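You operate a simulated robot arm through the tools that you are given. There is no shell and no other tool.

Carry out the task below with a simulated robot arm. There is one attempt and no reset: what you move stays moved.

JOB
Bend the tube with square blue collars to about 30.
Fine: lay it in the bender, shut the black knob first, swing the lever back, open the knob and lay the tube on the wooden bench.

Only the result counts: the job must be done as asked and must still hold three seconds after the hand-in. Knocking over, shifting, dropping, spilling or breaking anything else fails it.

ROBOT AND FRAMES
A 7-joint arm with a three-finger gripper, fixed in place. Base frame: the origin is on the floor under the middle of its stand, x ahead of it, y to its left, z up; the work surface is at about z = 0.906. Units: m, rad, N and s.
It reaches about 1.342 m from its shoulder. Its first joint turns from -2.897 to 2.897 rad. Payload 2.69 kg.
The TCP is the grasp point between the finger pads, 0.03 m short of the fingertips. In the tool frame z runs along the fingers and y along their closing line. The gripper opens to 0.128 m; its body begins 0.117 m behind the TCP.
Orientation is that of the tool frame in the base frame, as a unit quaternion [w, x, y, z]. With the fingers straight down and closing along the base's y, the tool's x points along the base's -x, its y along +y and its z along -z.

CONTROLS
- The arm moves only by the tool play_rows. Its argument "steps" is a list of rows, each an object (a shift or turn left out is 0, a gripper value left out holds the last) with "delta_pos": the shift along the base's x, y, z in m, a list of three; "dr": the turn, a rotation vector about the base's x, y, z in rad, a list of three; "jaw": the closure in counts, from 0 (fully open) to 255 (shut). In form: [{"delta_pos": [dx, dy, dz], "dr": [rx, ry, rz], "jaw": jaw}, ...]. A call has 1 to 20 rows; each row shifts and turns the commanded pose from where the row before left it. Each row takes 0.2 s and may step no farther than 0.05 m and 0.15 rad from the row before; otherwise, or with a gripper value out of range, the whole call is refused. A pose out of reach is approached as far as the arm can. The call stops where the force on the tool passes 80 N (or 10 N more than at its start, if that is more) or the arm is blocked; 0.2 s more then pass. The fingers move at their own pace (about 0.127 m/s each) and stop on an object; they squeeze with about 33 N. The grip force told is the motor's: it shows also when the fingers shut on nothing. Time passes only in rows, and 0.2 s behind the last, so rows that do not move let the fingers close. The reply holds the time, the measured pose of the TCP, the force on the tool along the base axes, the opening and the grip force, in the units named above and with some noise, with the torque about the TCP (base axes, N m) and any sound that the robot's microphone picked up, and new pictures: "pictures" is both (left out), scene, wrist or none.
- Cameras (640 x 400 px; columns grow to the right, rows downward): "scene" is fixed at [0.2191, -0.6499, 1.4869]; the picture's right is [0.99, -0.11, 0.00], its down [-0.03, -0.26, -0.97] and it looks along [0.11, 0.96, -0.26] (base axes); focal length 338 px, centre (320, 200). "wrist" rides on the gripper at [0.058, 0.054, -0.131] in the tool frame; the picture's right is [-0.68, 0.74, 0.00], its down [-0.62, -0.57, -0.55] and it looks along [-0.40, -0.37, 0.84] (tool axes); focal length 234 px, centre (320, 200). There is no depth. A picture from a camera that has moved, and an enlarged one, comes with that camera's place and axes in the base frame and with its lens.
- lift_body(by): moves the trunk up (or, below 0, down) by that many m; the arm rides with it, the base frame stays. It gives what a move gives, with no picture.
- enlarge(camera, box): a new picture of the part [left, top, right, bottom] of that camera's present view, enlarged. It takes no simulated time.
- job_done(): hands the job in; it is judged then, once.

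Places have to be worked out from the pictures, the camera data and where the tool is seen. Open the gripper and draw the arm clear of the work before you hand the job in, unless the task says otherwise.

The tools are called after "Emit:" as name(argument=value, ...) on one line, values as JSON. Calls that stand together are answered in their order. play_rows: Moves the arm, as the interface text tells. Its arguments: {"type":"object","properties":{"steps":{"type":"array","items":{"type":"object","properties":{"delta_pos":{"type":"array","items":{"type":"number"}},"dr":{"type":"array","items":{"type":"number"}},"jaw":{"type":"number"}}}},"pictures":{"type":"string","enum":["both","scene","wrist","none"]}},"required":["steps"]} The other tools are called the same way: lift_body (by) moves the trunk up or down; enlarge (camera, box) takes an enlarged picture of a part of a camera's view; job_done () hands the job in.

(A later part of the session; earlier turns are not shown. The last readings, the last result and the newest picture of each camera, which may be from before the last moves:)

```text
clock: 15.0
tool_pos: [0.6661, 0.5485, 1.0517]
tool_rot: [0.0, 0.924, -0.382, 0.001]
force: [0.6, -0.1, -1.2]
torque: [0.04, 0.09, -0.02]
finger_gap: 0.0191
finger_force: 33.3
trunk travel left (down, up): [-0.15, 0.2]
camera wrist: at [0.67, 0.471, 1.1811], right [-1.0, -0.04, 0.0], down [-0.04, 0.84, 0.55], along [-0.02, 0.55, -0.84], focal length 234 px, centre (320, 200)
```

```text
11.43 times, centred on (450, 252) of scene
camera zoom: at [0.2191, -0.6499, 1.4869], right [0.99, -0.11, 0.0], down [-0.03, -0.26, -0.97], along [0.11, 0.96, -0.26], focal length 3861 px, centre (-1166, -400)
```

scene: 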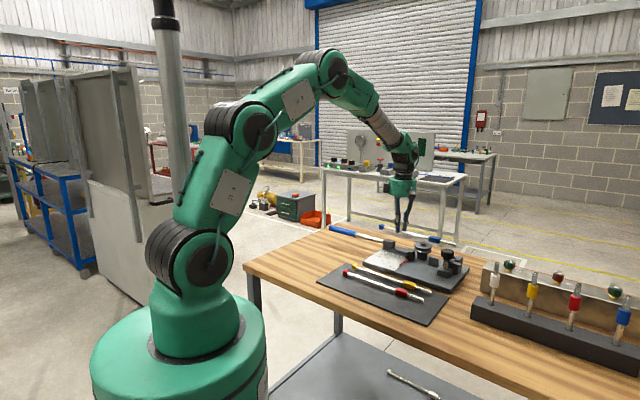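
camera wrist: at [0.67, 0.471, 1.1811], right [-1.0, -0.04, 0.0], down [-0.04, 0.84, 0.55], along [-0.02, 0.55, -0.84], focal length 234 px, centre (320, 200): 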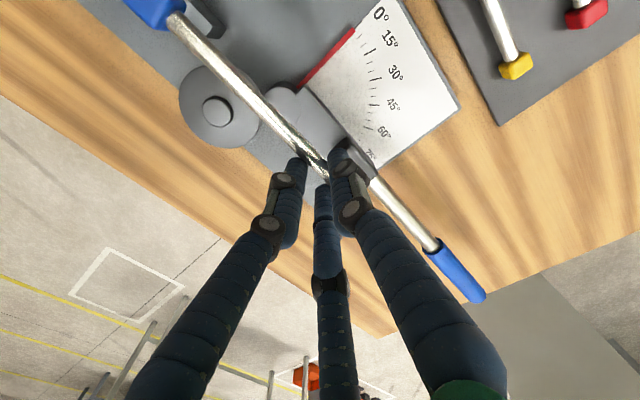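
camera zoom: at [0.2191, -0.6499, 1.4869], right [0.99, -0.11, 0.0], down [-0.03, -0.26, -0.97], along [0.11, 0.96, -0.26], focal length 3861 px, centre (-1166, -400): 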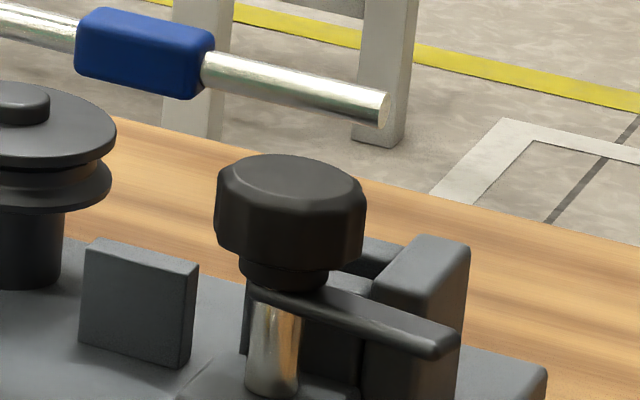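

Measured tube: diameter 10 mm, axis at TCP_b−0.0046, and parallel to the bench axis to within 0.2°. I'll shift +b by 8.8 mm so the axis is at b≈0.863 (the flange-clear side of the channel), then lower to hover just above the flange.

Emit:
play_rows(steps=[{"delta_pos": [0.0062, 0.0062, 0]}, {"delta_pos": [0, 0, -0.02]}, {"delta_pos": [0, 0, -0.02]}, {"delta_pos": [0, 0, 0]}], pictures="both")

Emit:
enlarge(camera="wrist", box=[80, 0, 330, 180])

Emit:
enlarge(camera="scene", box=[380, 225, 480, 285])

```text
clock: 16.0
tool_pos: [0.6739, 0.5567, 1.0112]
tool_rot: [0.0, 0.924, -0.382, 0.0]
force: [0.1, 0.7, -1.5]
torque: [0.04, 0.04, -0.02]
finger_gap: 0.0192
finger_force: 32.8
trunk travel left (down, up): [-0.15, 0.2]
camera wrist: at [0.677, 0.4776, 1.1415], right [-1.0, -0.04, 0.0], down [-0.04, 0.84, 0.55], along [-0.02, 0.55, -0.84], focal length 234 px, centre (320, 200)
```

scene: 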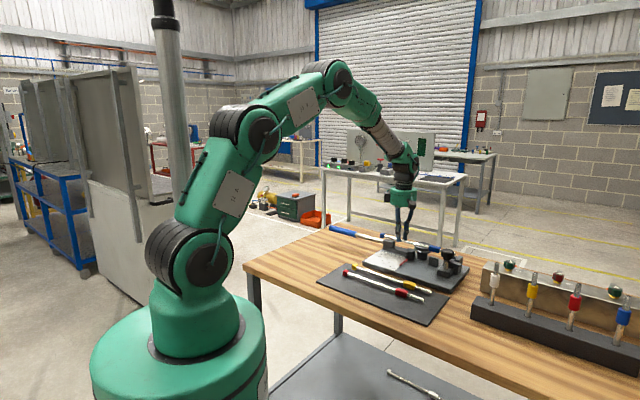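
wrist: 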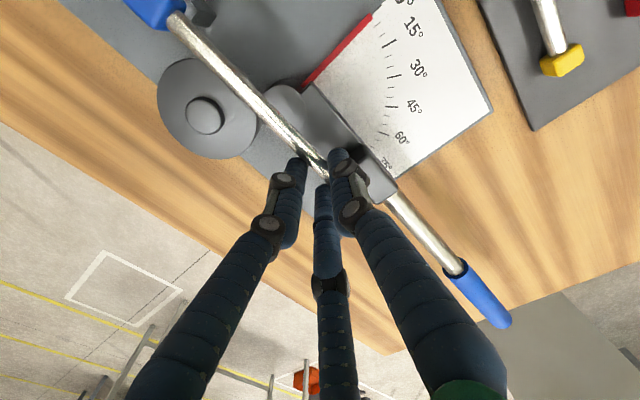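

```text
2.22 times, centred on (205, 90) of wrist
camera zoom: at [0.677, 0.4776, 1.1415], right [-1.0, -0.04, 0.0], down [-0.04, 0.84, 0.55], along [-0.02, 0.55, -0.84], focal length 520 px, centre (576, 444)
```

zoom: 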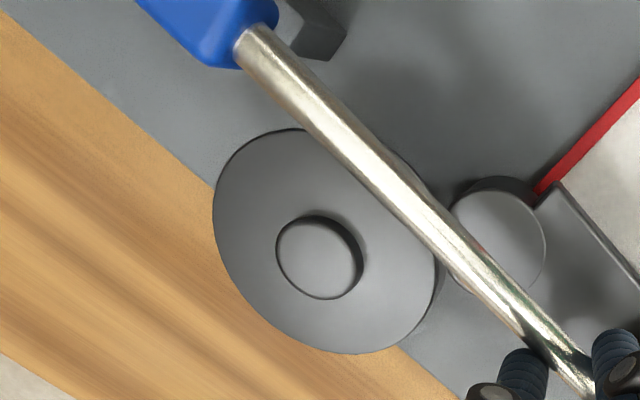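

```text
6.40 times, centred on (430, 255) of scene
camera zoom: at [0.2191, -0.6499, 1.4869], right [0.99, -0.11, 0.0], down [-0.03, -0.26, -0.97], along [0.11, 0.96, -0.26], focal length 2162 px, centre (-384, -152)
```

zoom: 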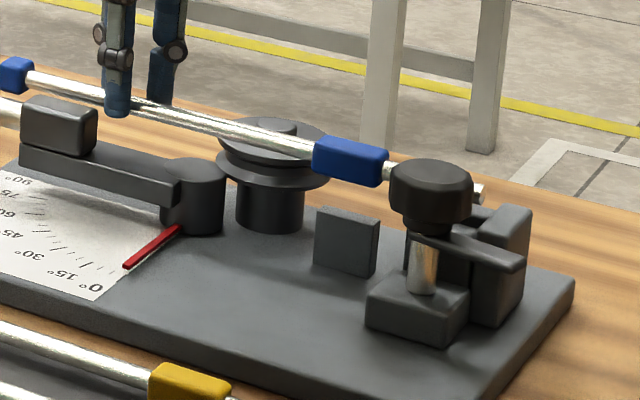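

Emit:
enlarge(camera="wrist", box=[230, 80, 330, 180])

Emit:
enlarge(camera="wrist", box=[120, 0, 220, 60])

Emit:
enlarge(camera="scene", box=[405, 240, 445, 270])

```text
4.00 times, centred on (280, 130) of wrist
camera zoom: at [0.677, 0.4776, 1.1415], right [-1.0, -0.04, 0.0], down [-0.04, 0.84, 0.55], along [-0.02, 0.55, -0.84], focal length 937 px, centre (480, 480)
```

zoom: 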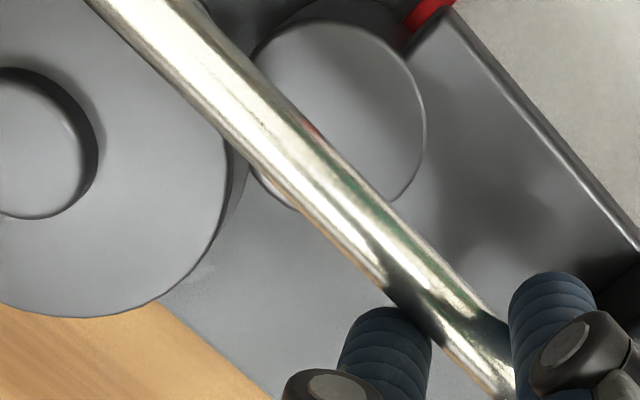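

```text
6.40 times, centred on (170, 30) of wrist
camera zoom: at [0.677, 0.4776, 1.1415], right [-1.0, -0.04, 0.0], down [-0.04, 0.84, 0.55], along [-0.02, 0.55, -0.84], focal length 1499 px, centre (1280, 1288)
```

zoom: 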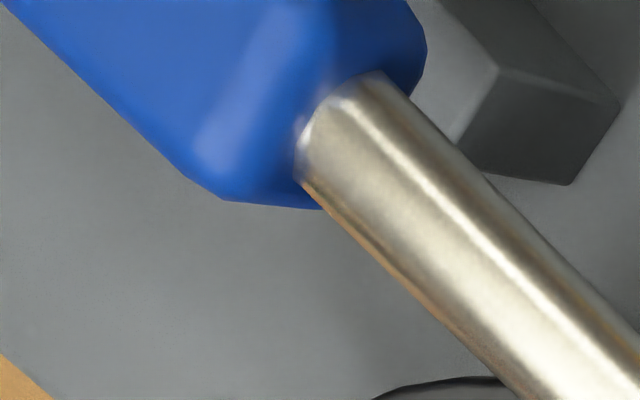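

```text
13.33 times, centred on (425, 255) of scene
camera zoom: at [0.2191, -0.6499, 1.4869], right [0.99, -0.11, 0.0], down [-0.03, -0.26, -0.97], along [0.11, 0.96, -0.26], focal length 4505 px, centre (-1080, -533)
```

zoom: 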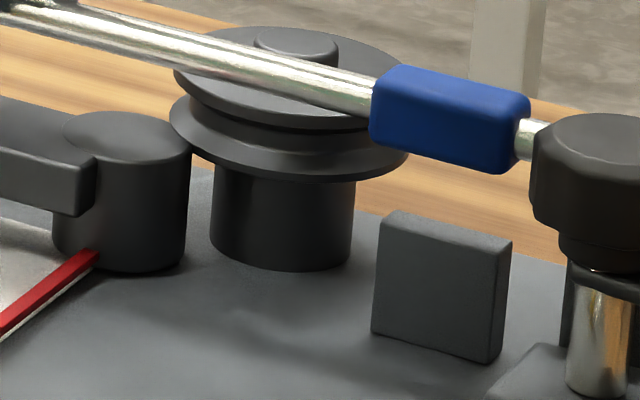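

The axis is now at b≈0.8657. I'll nudge −b by 2.5 mm so it clears the flange edge, then go down in small steps watching the force.

Emit:
play_rows(steps=[{"delta_pos": [-0.0018, -0.0018, 0]}, {"delta_pos": [0, 0, -0.004]}, {"delta_pos": [0, 0, -0.003]}, {"delta_pos": [0, 0, 0]}], pictures="none")

Emit:
enlarge(camera="scene", box=[400, 235, 480, 285])

```text
clock: 17.0
tool_pos: [0.6716, 0.5539, 1.0042]
tool_rot: [-0.001, 0.924, -0.382, 0.0]
force: [18.6, 16.9, 3.5]
torque: [0.49, -0.34, -0.35]
finger_gap: 0.019
finger_force: 33.1
trunk travel left (down, up): [-0.15, 0.2]
```

```text
8.00 times, centred on (440, 260) of scene
camera zoom: at [0.2191, -0.6499, 1.4869], right [0.99, -0.11, 0.0], down [-0.03, -0.26, -0.97], along [0.11, 0.96, -0.26], focal length 2703 px, centre (-640, -280)
```

zoom: 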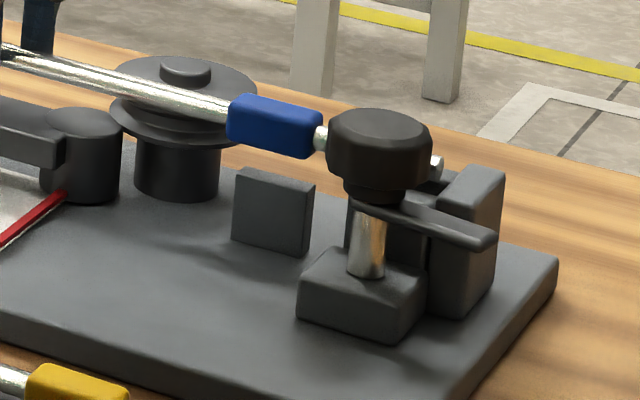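

A 25 N push in +b appeared, and the torque puts it at a≈0.068, z≈0.98. So the tube is touching the lever's pusher block, meaning I'm about 2 mm too far −b. Backing off +b slightly.

Emit:
play_rows(steps=[{"delta_pos": [0.0014, 0.0014, 0]}, {"delta_pos": [0, 0, 0]}], pictures="wrist")

Emit:
enlarge(camera="scene", box=[375, 235, 435, 270])

Emit:
enlarge(camera="wrist", box=[230, 80, 400, 200])

```text
clock: 17.6
tool_pos: [0.6707, 0.5562, 1.0038]
tool_rot: [0.001, 0.924, -0.382, 0.0]
force: [10.6, 11.7, 1.9]
torque: [0.32, -0.16, -0.21]
finger_gap: 0.0191
finger_force: 33.0
trunk travel left (down, up): [-0.15, 0.2]
camera wrist: at [0.6761, 0.4769, 1.1335], right [-1.0, -0.04, 0.0], down [-0.03, 0.84, 0.55], along [-0.02, 0.55, -0.84], focal length 234 px, centre (320, 200)
```

wrist: 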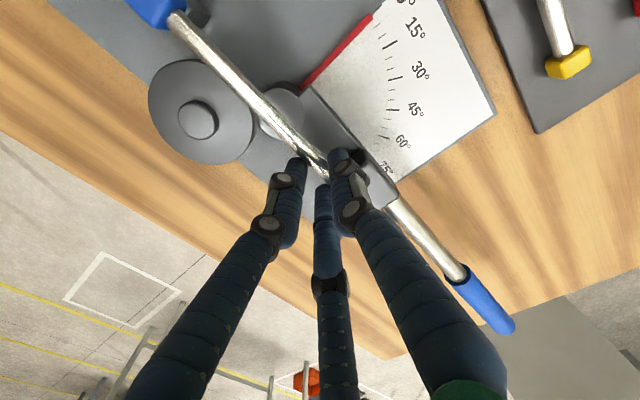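

```text
10.67 times, centred on (405, 252) of scene
camera zoom: at [0.2191, -0.6499, 1.4869], right [0.99, -0.11, 0.0], down [-0.03, -0.26, -0.97], along [0.11, 0.96, -0.26], focal length 3604 px, centre (-587, -360)
```

zoom: 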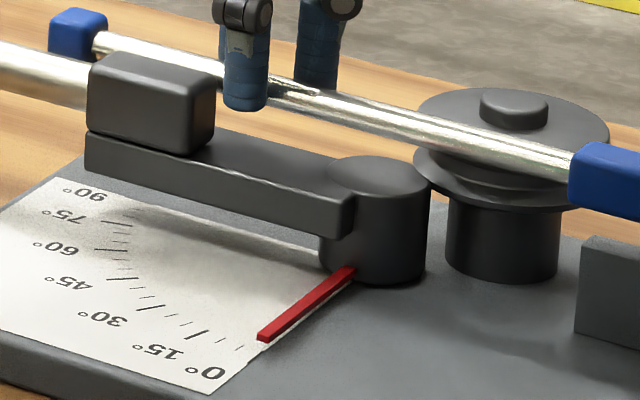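

```text
3.33 times, centred on (315, 140) of wrist
camera zoom: at [0.6761, 0.4769, 1.1335], right [-1.0, -0.04, 0.0], down [-0.03, 0.84, 0.55], along [-0.02, 0.55, -0.84], focal length 781 px, centre (337, 400)
```

zoom: 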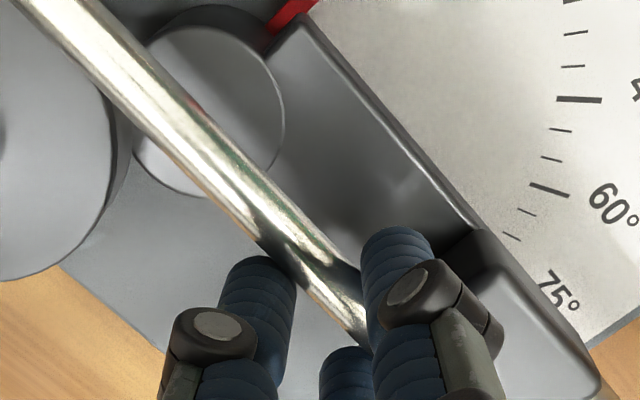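

Emit:
play_rows(steps=[{"delta_pos": [0.0012, 0.0012, 0]}, {"delta_pos": [0, 0, 0]}], pictures="none")

```text
clock: 18.2
tool_pos: [0.6723, 0.5546, 1.0028]
tool_rot: [0.002, 0.924, -0.383, -0.001]
force: [1.2, 0.8, -1.4]
torque: [0.1, 0.07, 0.0]
finger_gap: 0.0194
finger_force: 33.0
trunk travel left (down, up): [-0.15, 0.2]
```

Force is back to zero with the tube axis at b≈0.863. Descending in small steps past the flange.

Emit:
play_rows(steps=[{"delta_pos": [0.0002, 0.0002, -0.002]}, {"delta_pos": [0, 0, -0.001]}, {"delta_pos": [0, 0, 0]}], pictures="none")

```text
clock: 19.0
tool_pos: [0.6739, 0.5562, 1.001]
tool_rot: [0.0, 0.924, -0.382, 0.0]
force: [0.4, -0.4, -1.4]
torque: [0.05, 0.05, 0.03]
finger_gap: 0.019
finger_force: 33.2
trunk travel left (down, up): [-0.15, 0.2]
```

Emit:
play_rows(steps=[{"delta_pos": [0, 0, -0.002]}, {"delta_pos": [0, 0, -0.001]}, {"delta_pos": [0, 0, 0]}], pictures="none")

Emit:
enlarge(camera="scene", box=[405, 240, 445, 270])

```text
clock: 19.8
tool_pos: [0.6733, 0.5552, 0.9983]
tool_rot: [0.0, 0.924, -0.383, -0.001]
force: [-0.3, 0.3, -2.0]
torque: [0.04, 0.04, 0.0]
finger_gap: 0.0191
finger_force: 33.1
trunk travel left (down, up): [-0.15, 0.2]
```

```text
13.33 times, centred on (425, 255) of scene
camera zoom: at [0.2191, -0.6499, 1.4869], right [0.99, -0.11, 0.0], down [-0.03, -0.26, -0.97], along [0.11, 0.96, -0.26], focal length 4505 px, centre (-1080, -533)
```

zoom: 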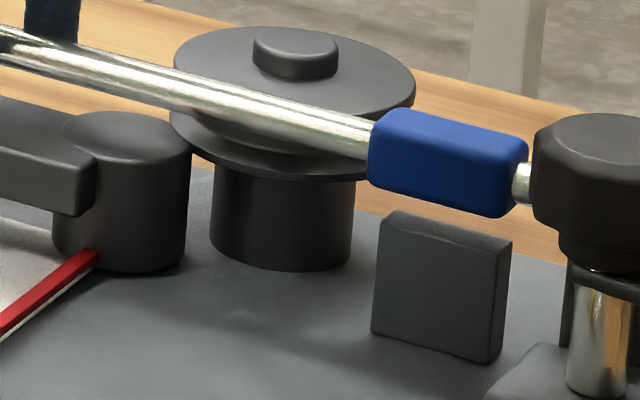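

Emit:
play_rows(steps=[{"delta_pos": [0, 0, -0.002]}, {"delta_pos": [0, 0, -0.001]}, {"delta_pos": [0, 0, 0]}], pictures="none")

Emit:
enlarge(camera="scene", box=[405, 240, 445, 270])

```text
clock: 20.6
tool_pos: [0.6734, 0.5542, 0.9949]
tool_rot: [0.0, 0.924, -0.383, 0.0]
force: [-0.3, -0.8, -0.9]
torque: [0.06, 0.04, 0.03]
finger_gap: 0.0191
finger_force: 33.2
trunk travel left (down, up): [-0.15, 0.2]
```

```text
13.33 times, centred on (425, 255) of scene
camera zoom: at [0.2191, -0.6499, 1.4869], right [0.99, -0.11, 0.0], down [-0.03, -0.26, -0.97], along [0.11, 0.96, -0.26], focal length 4505 px, centre (-1080, -533)
```

zoom: 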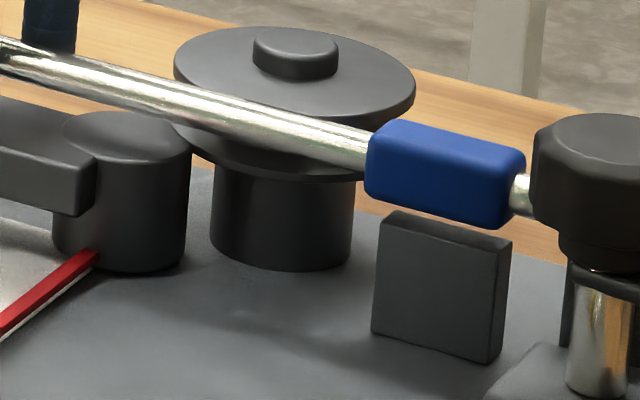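

No contact yet, and the collar is about 5 mm above its rest. Continuing down.

Emit:
play_rows(steps=[{"delta_pos": [0, 0, -0.002]}, {"delta_pos": [0, 0, -0.001]}, {"delta_pos": [0, 0, 0]}], pictures="none")

Emit:
enlarge(camera="scene", box=[375, 235, 475, 285])

```text
clock: 21.4
tool_pos: [0.6736, 0.5557, 0.9928]
tool_rot: [-0.001, 0.924, -0.383, 0.0]
force: [-0.6, 0.0, -1.3]
torque: [0.08, 0.07, -0.04]
finger_gap: 0.0194
finger_force: 32.8
trunk travel left (down, up): [-0.15, 0.2]
```

```text
6.40 times, centred on (425, 260) of scene
camera zoom: at [0.2191, -0.6499, 1.4869], right [0.99, -0.11, 0.0], down [-0.03, -0.26, -0.97], along [0.11, 0.96, -0.26], focal length 2162 px, centre (-352, -184)
```

zoom: 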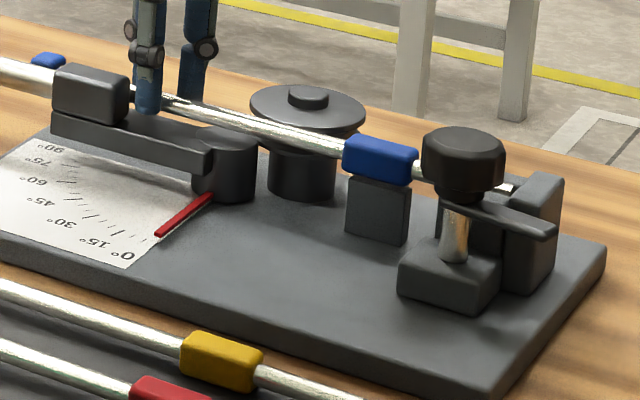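

Emit:
play_rows(steps=[{"delta_pos": [0, 0, -0.0015]}, {"delta_pos": [0, 0, -0.0015]}, {"delta_pos": [0, 0, 0]}], pictures="wrist")

Emit:
enlarge(camera="scene", box=[405, 240, 445, 270])

Emit:
enlarge(camera="scene", box=[440, 250, 480, 280])

```text
clock: 22.2
tool_pos: [0.6743, 0.5556, 0.9904]
tool_rot: [0.0, 0.924, -0.383, 0.0]
force: [0.5, 0.3, -1.2]
torque: [0.09, 0.08, 0.02]
finger_gap: 0.0192
finger_force: 32.6
trunk travel left (down, up): [-0.15, 0.2]
camera wrist: at [0.6777, 0.4773, 1.1197], right [-1.0, -0.04, 0.0], down [-0.04, 0.84, 0.55], along [-0.02, 0.55, -0.84], focal length 234 px, centre (320, 200)
```

wrist: 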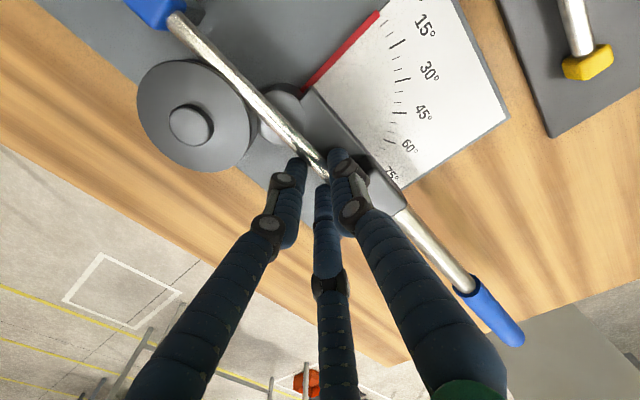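

```text
13.33 times, centred on (425, 255) of scene
camera zoom: at [0.2191, -0.6499, 1.4869], right [0.99, -0.11, 0.0], down [-0.03, -0.26, -0.97], along [0.11, 0.96, -0.26], focal length 4505 px, centre (-1080, -533)
```

zoom: 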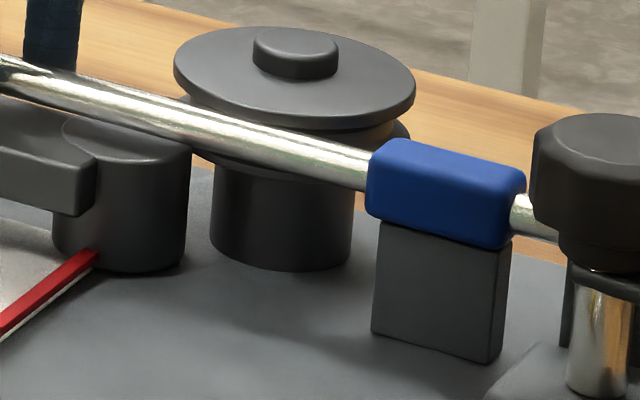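

```text
13.33 times, centred on (460, 265) of scene
camera zoom: at [0.2191, -0.6499, 1.4869], right [0.99, -0.11, 0.0], down [-0.03, -0.26, -0.97], along [0.11, 0.96, -0.26], focal length 4505 px, centre (-1547, -667)
```

zoom: 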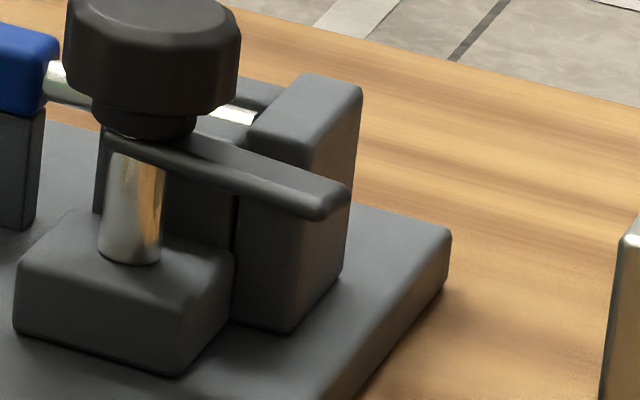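

The tube has slipped past the flange into the groove level and the collar is almost on its rest. Lowering the last mm until contact.

Emit:
play_rows(steps=[{"delta_pos": [0, 0, -0.0015]}, {"delta_pos": [0, 0, 0]}], pictures="none")

```text
clock: 22.8
tool_pos: [0.6736, 0.5564, 0.9886]
tool_rot: [0.0, 0.924, -0.382, 0.0]
force: [0.2, -1.7, 1.7]
torque: [-0.21, -0.22, -0.04]
finger_gap: 0.0189
finger_force: 33.0
trunk travel left (down, up): [-0.15, 0.2]
```

z-force rose about 3 N, and the torque places the contact at a≈0.22, so the collar is sitting on its rest. Opening the fingers only a little (gap ~0.03) to release without touching the pulley.

Emit:
play_rows(steps=[{"jaw": 225}, {"jaw": 200}, {}, {}], pictures="both")

Emit:
enlarge(camera="scene", box=[375, 235, 475, 285])

Emit:
enlarge(camera="wrist", box=[130, 0, 390, 200])

```text
clock: 23.8
tool_pos: [0.6738, 0.5559, 0.9887]
tool_rot: [0.001, 0.924, -0.383, 0.0]
force: [0.0, -0.3, -0.8]
torque: [0.01, -0.02, 0.02]
finger_gap: 0.0277
finger_force: 0.0
trunk travel left (down, up): [-0.15, 0.2]
camera wrist: at [0.6776, 0.4774, 1.1184], right [-1.0, -0.04, 0.0], down [-0.04, 0.84, 0.55], along [-0.02, 0.55, -0.84], focal length 234 px, centre (320, 200)
```

scene: 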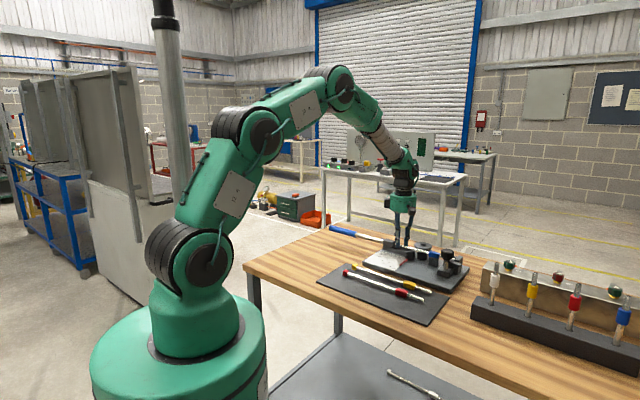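
wrist: 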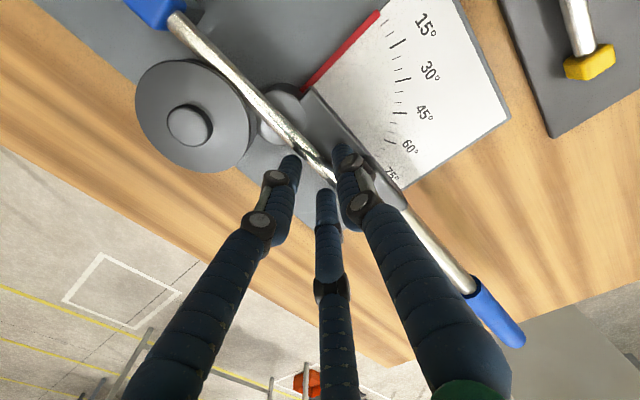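

```text
6.40 times, centred on (425, 260) of scene
camera zoom: at [0.2191, -0.6499, 1.4869], right [0.99, -0.11, 0.0], down [-0.03, -0.26, -0.97], along [0.11, 0.96, -0.26], focal length 2162 px, centre (-352, -184)
```

zoom: 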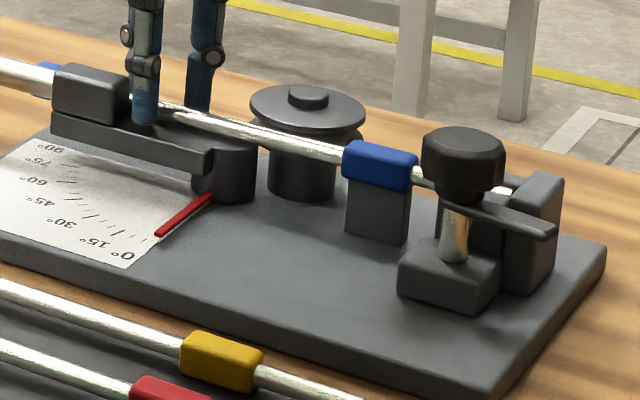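

```text
2.00 times, centred on (260, 100) of wrist
camera zoom: at [0.6776, 0.4774, 1.1184], right [-1.0, -0.04, 0.0], down [-0.04, 0.84, 0.55], along [-0.02, 0.55, -0.84], focal length 468 px, centre (440, 400)
```

zoom: 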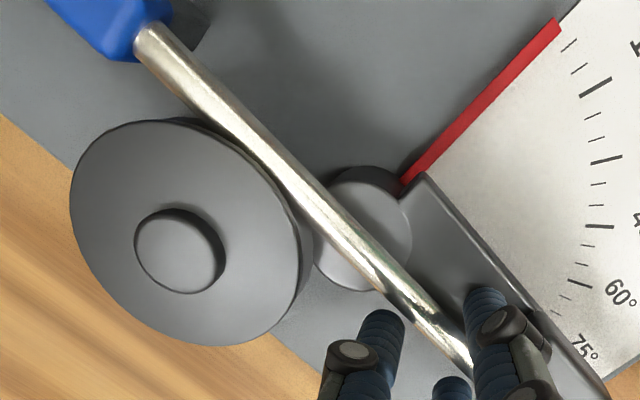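

The tube is lying in the bender on its own. Lifting straight up to get clear.

Emit:
play_rows(steps=[{"delta_pos": [0, 0, 0.01]}, {"delta_pos": [0, 0, 0.02]}, {"delta_pos": [0, 0, 0.04]}, {"delta_pos": [0, 0, 0.05]}, {"delta_pos": [0, 0, 0.05]}, {"delta_pos": [0, 0, 0]}], pictures="both")

Emit:
enlarge(camera="scene", box=[375, 235, 475, 285])

Emit:
enlarge(camera="wrist", box=[80, 20, 400, 200])

```text
clock: 25.2
tool_pos: [0.6743, 0.5563, 1.1569]
tool_rot: [0.0, 0.924, -0.383, 0.001]
force: [-1.3, 1.0, 0.1]
torque: [0.05, -0.05, -0.01]
finger_gap: 0.0277
finger_force: 0.1
trunk travel left (down, up): [-0.15, 0.2]
camera wrist: at [0.6767, 0.4776, 1.287], right [-1.0, -0.04, 0.0], down [-0.04, 0.84, 0.55], along [-0.02, 0.55, -0.84], focal length 234 px, centre (320, 200)
```

scene: 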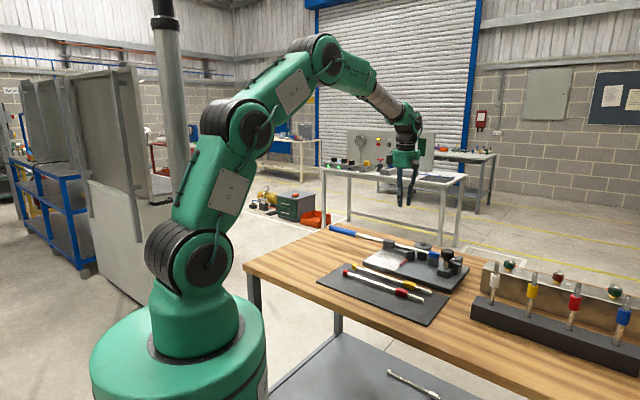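
wrist: 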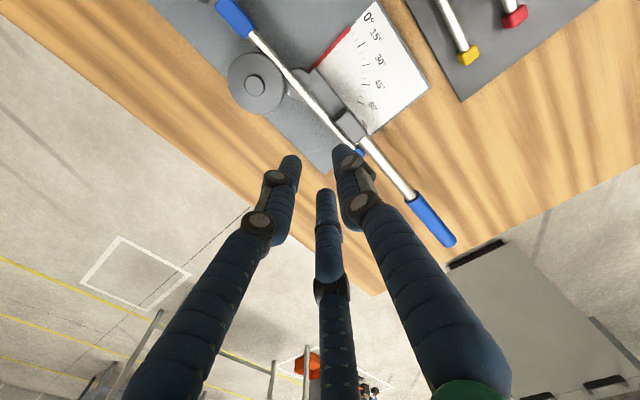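

```text
6.40 times, centred on (425, 260) of scene
camera zoom: at [0.2191, -0.6499, 1.4869], right [0.99, -0.11, 0.0], down [-0.03, -0.26, -0.97], along [0.11, 0.96, -0.26], focal length 2162 px, centre (-352, -184)
```

zoom: 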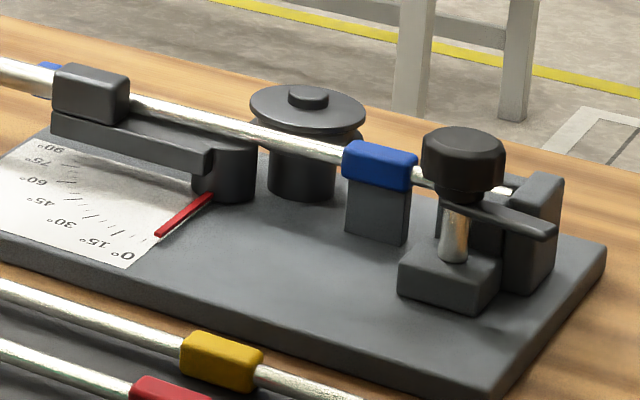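

```text
2.00 times, centred on (240, 110) of wrist
camera zoom: at [0.6767, 0.4776, 1.287], right [-1.0, -0.04, 0.0], down [-0.04, 0.84, 0.55], along [-0.02, 0.55, -0.84], focal length 468 px, centre (480, 380)
```

zoom: 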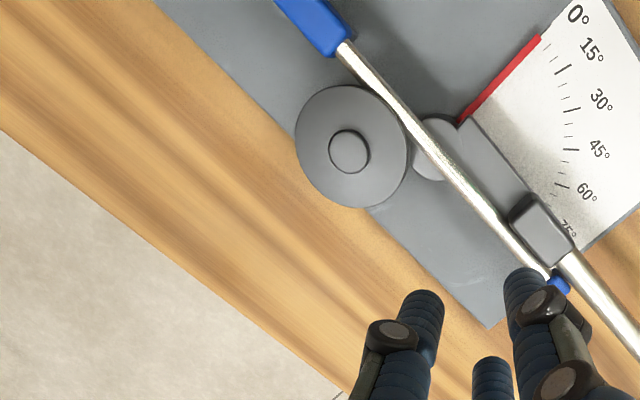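

The tube is seated, with its stub in the channel, collar on the rest, and end cap just past the pusher block. Next I need a good low-angle view of the clamp arm before turning the knob, so I'll move the camera to the +a/−b side and tilt it up 30°.

Emit:
play_rows(steps=[{"delta_pos": [0.0195, -0.0383, 0]}, {"delta_pos": [0.0195, -0.0383, 0]}, {"delta_pos": [0.0195, -0.0383, 0]}, {"delta_pos": [0.0195, -0.0383, 0], "dr": [0.13, 0.0054, 0]}, {"delta_pos": [0.0195, -0.0383, 0], "dr": [0.13, 0.0054, 0]}, {"delta_pos": [0.0195, -0.0383, -0.01], "dr": [0.13, 0.0054, 0]}, {"delta_pos": [0.0195, -0.0383, -0.02], "dr": [0.13, 0.0054, 0]}, {"delta_pos": [0, 0, -0.02]}, {"delta_pos": [0, 0, 0]}], pictures="both")

Emit:
enlarge(camera="wrist", box=[200, 60, 440, 220])

```text
clock: 27.2
tool_pos: [0.8089, 0.2871, 1.1089]
tool_rot: [-0.234, 0.893, -0.37, -0.108]
force: [0.1, 0.7, -0.9]
torque: [-0.01, 0.02, 0.01]
finger_gap: 0.0277
finger_force: 0.0
trunk travel left (down, up): [-0.15, 0.2]
camera wrist: at [0.8151, 0.153, 1.1817], right [-1.0, -0.04, 0.0], down [-0.02, 0.45, 0.89], along [-0.04, 0.89, -0.45], focal length 234 px, centre (320, 200)
```

scene: 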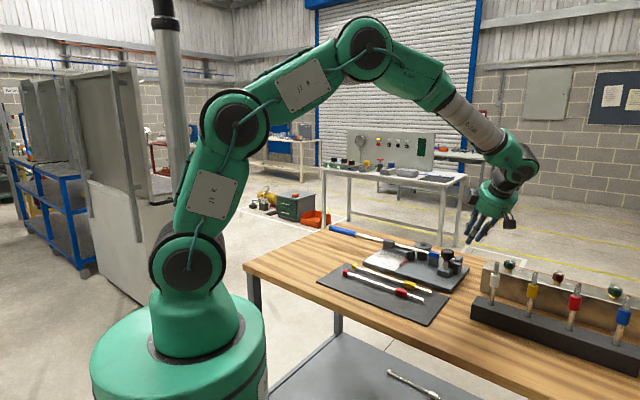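
wrist: 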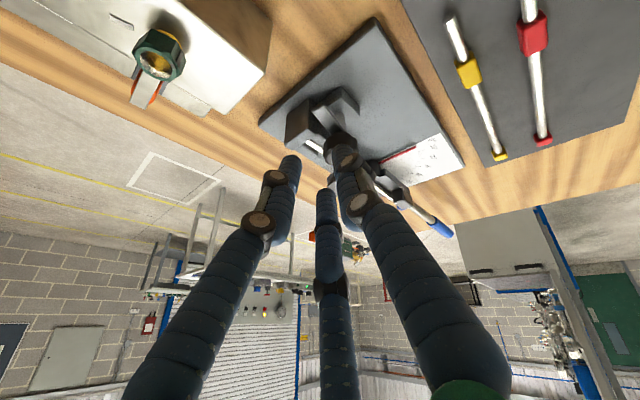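

```text
2.50 times, centred on (320, 140) of wrist
camera zoom: at [0.8151, 0.153, 1.1817], right [-1.0, -0.04, 0.0], down [-0.02, 0.45, 0.89], along [-0.04, 0.89, -0.45], focal length 585 px, centre (320, 350)
```

zoom: 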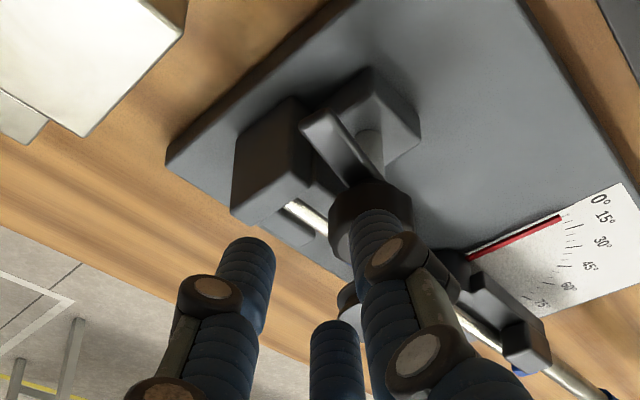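

Emit:
enlarge(camera="wrist", box=[280, 80, 370, 160])

```text
5.00 times, centred on (325, 120) of wrist
camera zoom: at [0.8151, 0.153, 1.1817], right [-1.0, -0.04, 0.0], down [-0.02, 0.45, 0.89], along [-0.04, 0.89, -0.45], focal length 1171 px, centre (295, 600)
```

zoom: 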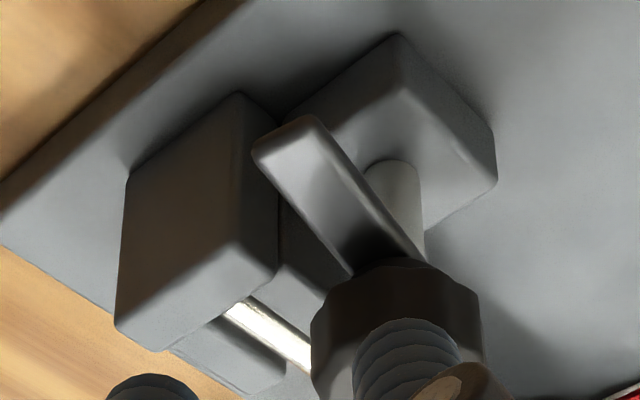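

From here I can see the tube stub inside the channel and the clamp arm swung out toward +a. The knob body is at z≈0.994–1.009, radius ≈0.022. I'll untilt, yaw back to the starting orientation above the knob (leaving wrist room for a CCW turn), and open the fingers to about 0.075.

Emit:
play_rows(steps=[{"delta_pos": [0, 0, 0.03], "dr": [-0.13, -0.0054, 0], "jaw": 105}, {"delta_pos": [0, 0, 0.02], "dr": [-0.13, -0.0054, 0]}, {"delta_pos": [0, 0, 0], "dr": [-0.13, -0.0054, 0]}, {"delta_pos": [0, 0, 0], "dr": [-0.13, -0.0054, 0]}, {"delta_pos": [-0.003, 0.0093, 0], "dr": [0, 0, -0.1473]}, {"delta_pos": [-0.003, 0.0093, 0], "dr": [0, 0, -0.1473]}, {"delta_pos": [-0.003, 0.0093, 0], "dr": [0, 0, -0.1473]}, {"delta_pos": [-0.003, 0.0093, 0], "dr": [0, 0, -0.1473]}, {"delta_pos": [-0.003, 0.0093, 0], "dr": [0, 0, -0.1473]}, {"delta_pos": [-0.003, 0.0093, 0], "dr": [0, 0, -0.1473]}, {"delta_pos": [-0.003, 0.0093, 0], "dr": [0, 0, -0.1473]}, {"delta_pos": [-0.003, 0.0093, 0], "dr": [0, 0, -0.1473]}, {"delta_pos": [-0.003, 0.0093, 0], "dr": [0, 0, -0.1473]}, {"delta_pos": [-0.003, 0.0093, 0], "dr": [0, 0, -0.1473]}, {"dr": [0, 0, -0.1473]}, {"dr": [0, 0, -0.1473]}, {"dr": [0, 0, -0.1473]}, {"dr": [0, 0, -0.1473]}, {"dr": [0, 0, -0.1473]}, {"dr": [0, 0, -0.1473]}], pictures="both")

Emit:
enlarge(camera="wrist", box=[230, 40, 410, 200])

```text
clock: 31.4
tool_pos: [0.781, 0.3811, 1.1573]
tool_rot: [0.001, 0.002, 1.0, 0.001]
force: [0.1, 0.5, -0.6]
torque: [0.03, 0.02, 0.01]
finger_gap: 0.0753
finger_force: 0.1
trunk travel left (down, up): [-0.15, 0.2]
camera wrist: at [0.7223, 0.4356, 1.2886], right [0.68, 0.73, 0.0], down [0.61, -0.57, 0.55], along [0.4, -0.37, -0.84], focal length 234 px, centre (320, 200)
```

scene: 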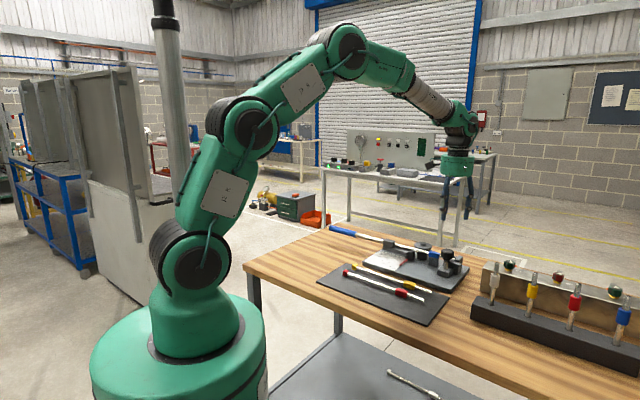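
wrist: 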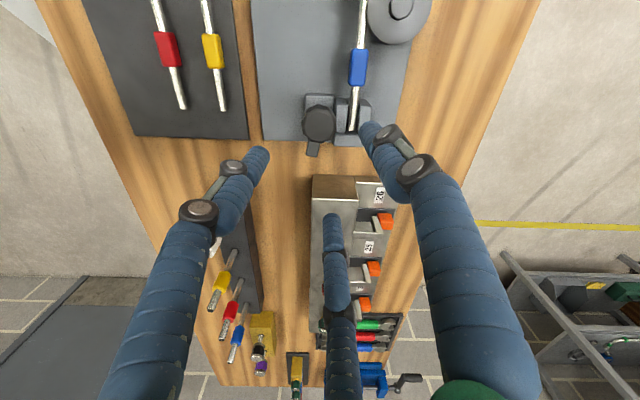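

```text
2.50 times, centred on (320, 120) of wrist
camera zoom: at [0.7223, 0.4356, 1.2886], right [0.68, 0.73, 0.0], down [0.61, -0.57, 0.55], along [0.4, -0.37, -0.84], focal length 585 px, centre (320, 400)
```

zoom: 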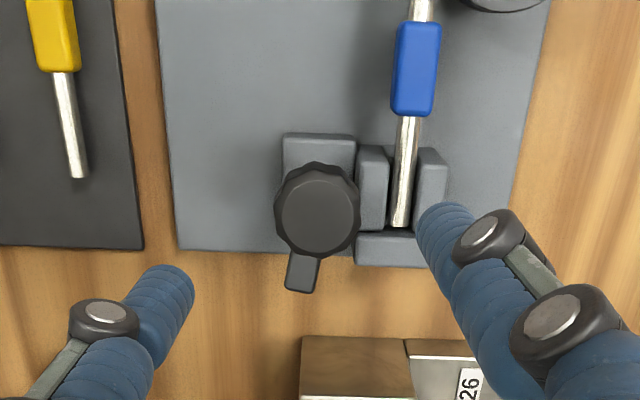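

Clear view: the stub lies between the channel walls with its end just short of the end plate, and the clamp arm points roughly +a. I judge the knob axis at (a≈0.279, b≈0.8215). Moving over it and lowering to just above it to verify centring.

Emit:
play_rows(steps=[{"delta_pos": [-0.0025, 0.0025, -0.03]}, {"delta_pos": [0, 0, -0.04]}, {"delta_pos": [0, 0, -0.025]}, {"delta_pos": [0, 0, 0]}], pictures="both")

Emit:
enlarge(camera="wrist", box=[230, 40, 410, 220])

Emit:
enlarge(camera="scene", box=[420, 225, 480, 285])

```text
clock: 32.4
tool_pos: [0.7784, 0.3858, 1.0639]
tool_rot: [0.0, 0.001, 1.0, 0.0]
force: [-0.3, -0.9, 0.3]
torque: [-0.01, 0.02, 0.0]
finger_gap: 0.0752
finger_force: 0.0
trunk travel left (down, up): [-0.15, 0.2]
camera wrist: at [0.7209, 0.4397, 1.1943], right [0.68, 0.74, 0.0], down [0.62, -0.57, 0.55], along [0.4, -0.37, -0.84], focal length 234 px, centre (320, 200)
```

scene: 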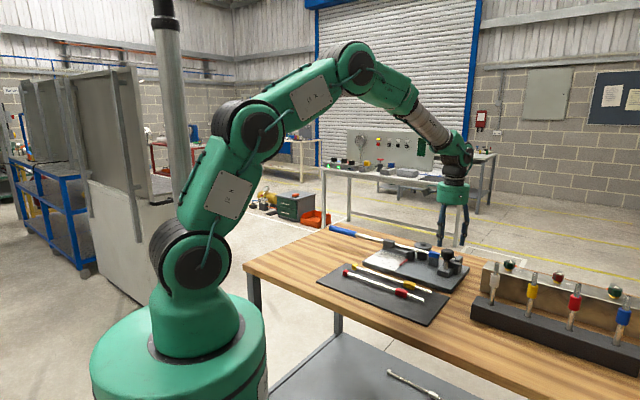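
wrist: 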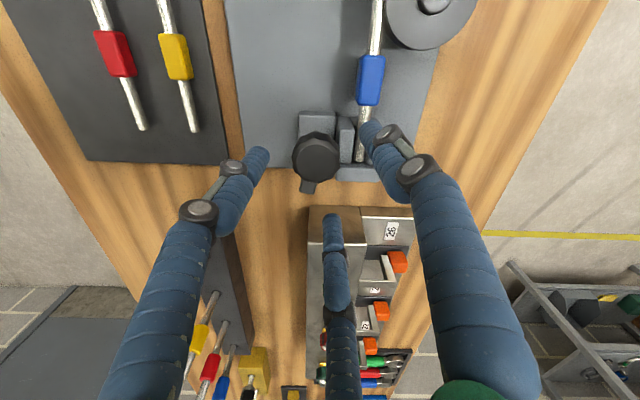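

```text
2.22 times, centred on (320, 130) of wrist
camera zoom: at [0.7209, 0.4397, 1.1943], right [0.68, 0.74, 0.0], down [0.62, -0.57, 0.55], along [0.4, -0.37, -0.84], focal length 520 px, centre (320, 356)
```

zoom: 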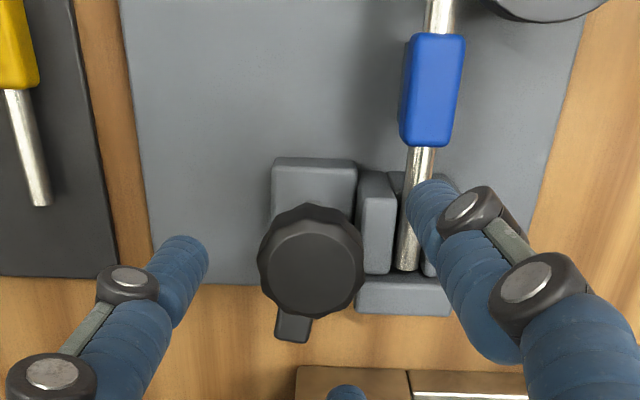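

```text
6.67 times, centred on (450, 255) of scene
camera zoom: at [0.2191, -0.6499, 1.4869], right [0.99, -0.11, 0.0], down [-0.03, -0.26, -0.97], along [0.11, 0.96, -0.26], focal length 2252 px, centre (-547, -167)
```

zoom: 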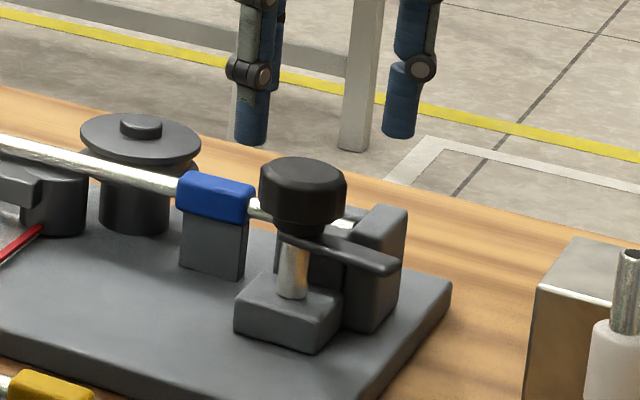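

The knob axis measures (0.2795, 0.821), so I shift about 3 mm in −y and lower until the tips are near z≈0.989 (above the arm, tube and end plate). Then I'll close on the knob.

Emit:
play_rows(steps=[{"delta_pos": [0, -0.0028, -0.015]}, {"delta_pos": [0, 0, -0.015]}, {"delta_pos": [0, 0, -0.015]}, {"delta_pos": [0, 0, 0]}], pictures="wrist")

Emit:
enlarge(camera="scene", box=[430, 235, 480, 285])

Emit:
enlarge(camera="wrist", box=[220, 60, 420, 240])

```text
clock: 33.4
tool_pos: [0.778, 0.382, 1.018]
tool_rot: [0.0, 0.0, 1.0, -0.001]
force: [-0.2, 1.0, -1.1]
torque: [0.01, 0.01, 0.01]
finger_gap: 0.0755
finger_force: 0.1
trunk travel left (down, up): [-0.15, 0.2]
camera wrist: at [0.7207, 0.4359, 1.1485], right [0.68, 0.74, 0.0], down [0.62, -0.57, 0.55], along [0.4, -0.37, -0.84], focal length 234 px, centre (320, 200)
```

wrist: 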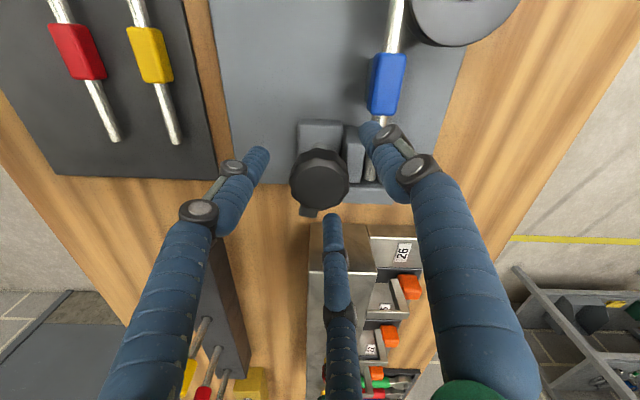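

```text
8.00 times, centred on (455, 260) of scene
camera zoom: at [0.2191, -0.6499, 1.4869], right [0.99, -0.11, 0.0], down [-0.03, -0.26, -0.97], along [0.11, 0.96, -0.26], focal length 2703 px, centre (-760, -280)
```

zoom: 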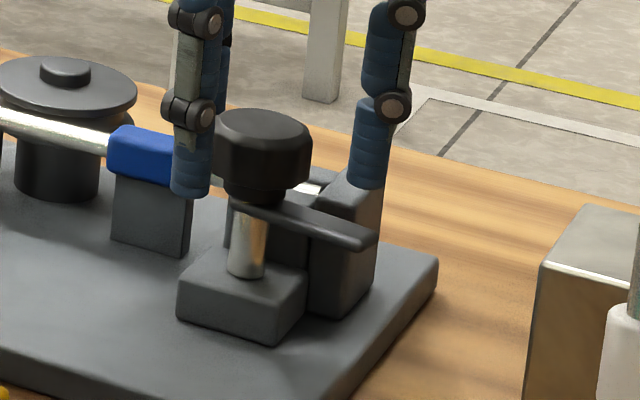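

```text
2.22 times, centred on (320, 150) of wrist
camera zoom: at [0.7207, 0.4359, 1.1485], right [0.68, 0.74, 0.0], down [0.62, -0.57, 0.55], along [0.4, -0.37, -0.84], focal length 520 px, centre (320, 311)
```

zoom: 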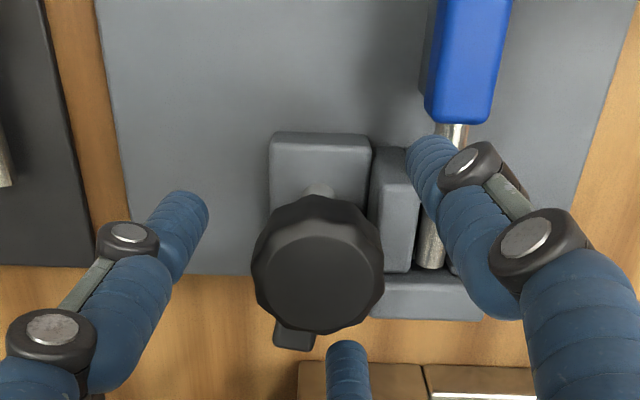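

Well centred. Closing on the knob.

Emit:
play_rows(steps=[{"jaw": 140}, {"jaw": 170}, {"jaw": 200}, {"jaw": 255}, {}, {}], pictures="wrist")

Emit:
enlarge(camera="scene", box=[430, 235, 480, 285])

```text
clock: 34.8
tool_pos: [0.7798, 0.3806, 1.0178]
tool_rot: [0.0, 0.001, 1.0, 0.0]
force: [17.3, -12.3, -1.4]
torque: [-0.56, -0.53, 0.32]
finger_gap: 0.0413
finger_force: 32.7
trunk travel left (down, up): [-0.15, 0.2]
camera wrist: at [0.7219, 0.4349, 1.1486], right [0.68, 0.74, 0.0], down [0.61, -0.57, 0.55], along [0.4, -0.37, -0.84], focal length 234 px, centre (320, 200)
```

wrist: 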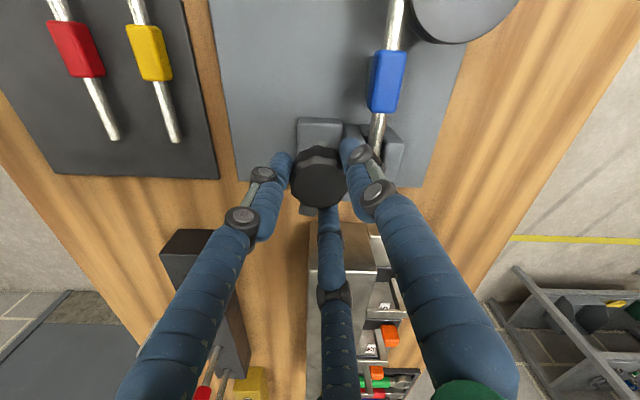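

```text
8.00 times, centred on (455, 260) of scene
camera zoom: at [0.2191, -0.6499, 1.4869], right [0.99, -0.11, 0.0], down [-0.03, -0.26, -0.97], along [0.11, 0.96, -0.26], focal length 2703 px, centre (-760, -280)
```

zoom: 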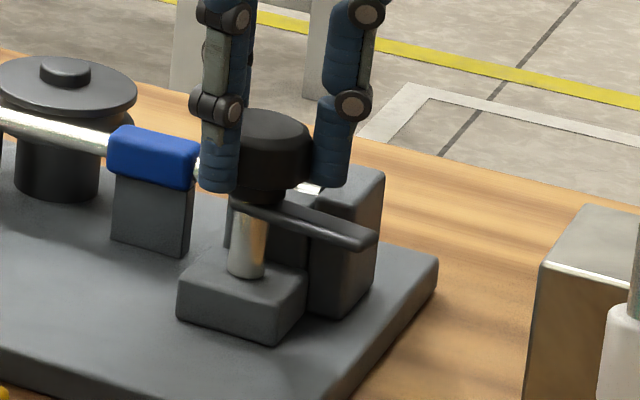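

Gripped (gap 0.041). The side force shows the knob axis is about 4 mm further +a, at roughly (0.282, 0.8205). I'll shift to relieve that force before turning.

Emit:
play_rows(steps=[{"delta_pos": [0.002, -0.002, 0]}, {"delta_pos": [0.001, -0.0006, 0]}, {}], pictures="none")

```text
clock: 35.6
tool_pos: [0.7796, 0.3796, 1.019]
tool_rot: [-0.001, 0.0, 1.0, 0.0]
force: [-6.3, 11.9, 5.3]
torque: [0.71, 0.6, 0.32]
finger_gap: 0.0404
finger_force: 44.9
trunk travel left (down, up): [-0.15, 0.2]
```

Emit:
play_rows(steps=[{"delta_pos": [-0.0008, 0.0014, 0]}, {}], pictures="none")

```text
clock: 36.2
tool_pos: [0.7799, 0.3797, 1.0184]
tool_rot: [0.001, 0.001, 1.0, -0.001]
force: [-0.7, 5.5, 5.4]
torque: [0.08, 0.09, 0.33]
finger_gap: 0.0406
finger_force: 44.9
trunk travel left (down, up): [-0.15, 0.2]
```

Side forces are small now. Trying a small CCW turn (0.2 rad) and reading the torque.

Emit:
play_rows(steps=[{"dr": [0, 0, 0.1]}, {"dr": [0, 0, 0.1]}, {}], pictures="wrist")

Emit:
enlarge(camera="scene", box=[430, 235, 480, 285])

```text
clock: 37.0
tool_pos: [0.7806, 0.3791, 1.0179]
tool_rot: [0.0, -0.1, 0.995, 0.0]
force: [4.8, 5.2, 6.3]
torque: [0.21, -0.19, 0.07]
finger_gap: 0.0406
finger_force: 45.2
trunk travel left (down, up): [-0.15, 0.2]
camera wrist: at [0.7124, 0.4215, 1.1485], right [0.52, 0.86, 0.0], down [0.72, -0.43, 0.55], along [0.47, -0.28, -0.84], focal length 234 px, centre (320, 200)
```

wrist: 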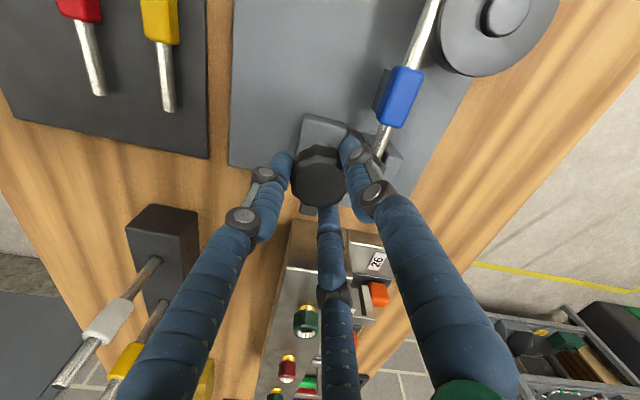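

```text
8.00 times, centred on (455, 260) of scene
camera zoom: at [0.2191, -0.6499, 1.4869], right [0.99, -0.11, 0.0], down [-0.03, -0.26, -0.97], along [0.11, 0.96, -0.26], focal length 2703 px, centre (-760, -280)
```

zoom: 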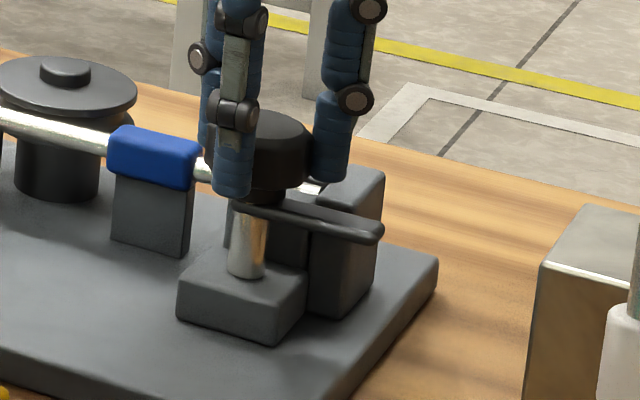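

The arm followed the knob CCW with very little resistance. Continuing CCW.

Emit:
play_rows(steps=[{"dr": [0, 0, 0.1]}, {"dr": [0, 0, 0.1]}, {"dr": [0, 0, 0.1]}, {}], pictures="none")

Emit:
enlarge(camera="scene", box=[430, 235, 480, 285])

```text
clock: 38.0
tool_pos: [0.7793, 0.3797, 1.0176]
tool_rot: [0.0, -0.248, 0.969, 0.0]
force: [5.6, 5.7, 10.9]
torque: [0.15, -0.12, 0.07]
finger_gap: 0.0404
finger_force: 44.2
trunk travel left (down, up): [-0.15, 0.2]
```

```text
8.00 times, centred on (455, 260) of scene
camera zoom: at [0.2191, -0.6499, 1.4869], right [0.99, -0.11, 0.0], down [-0.03, -0.26, -0.97], along [0.11, 0.96, -0.26], focal length 2703 px, centre (-760, -280)
```

zoom: 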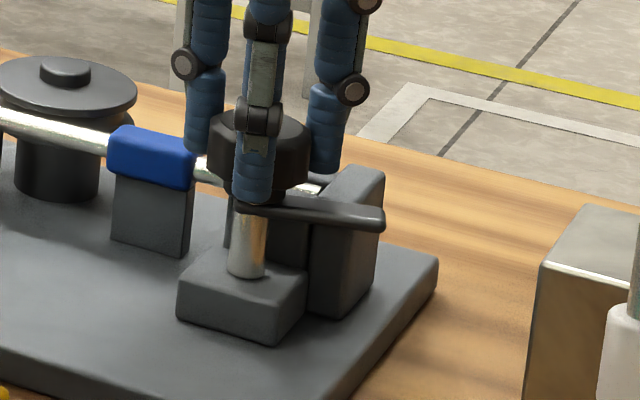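

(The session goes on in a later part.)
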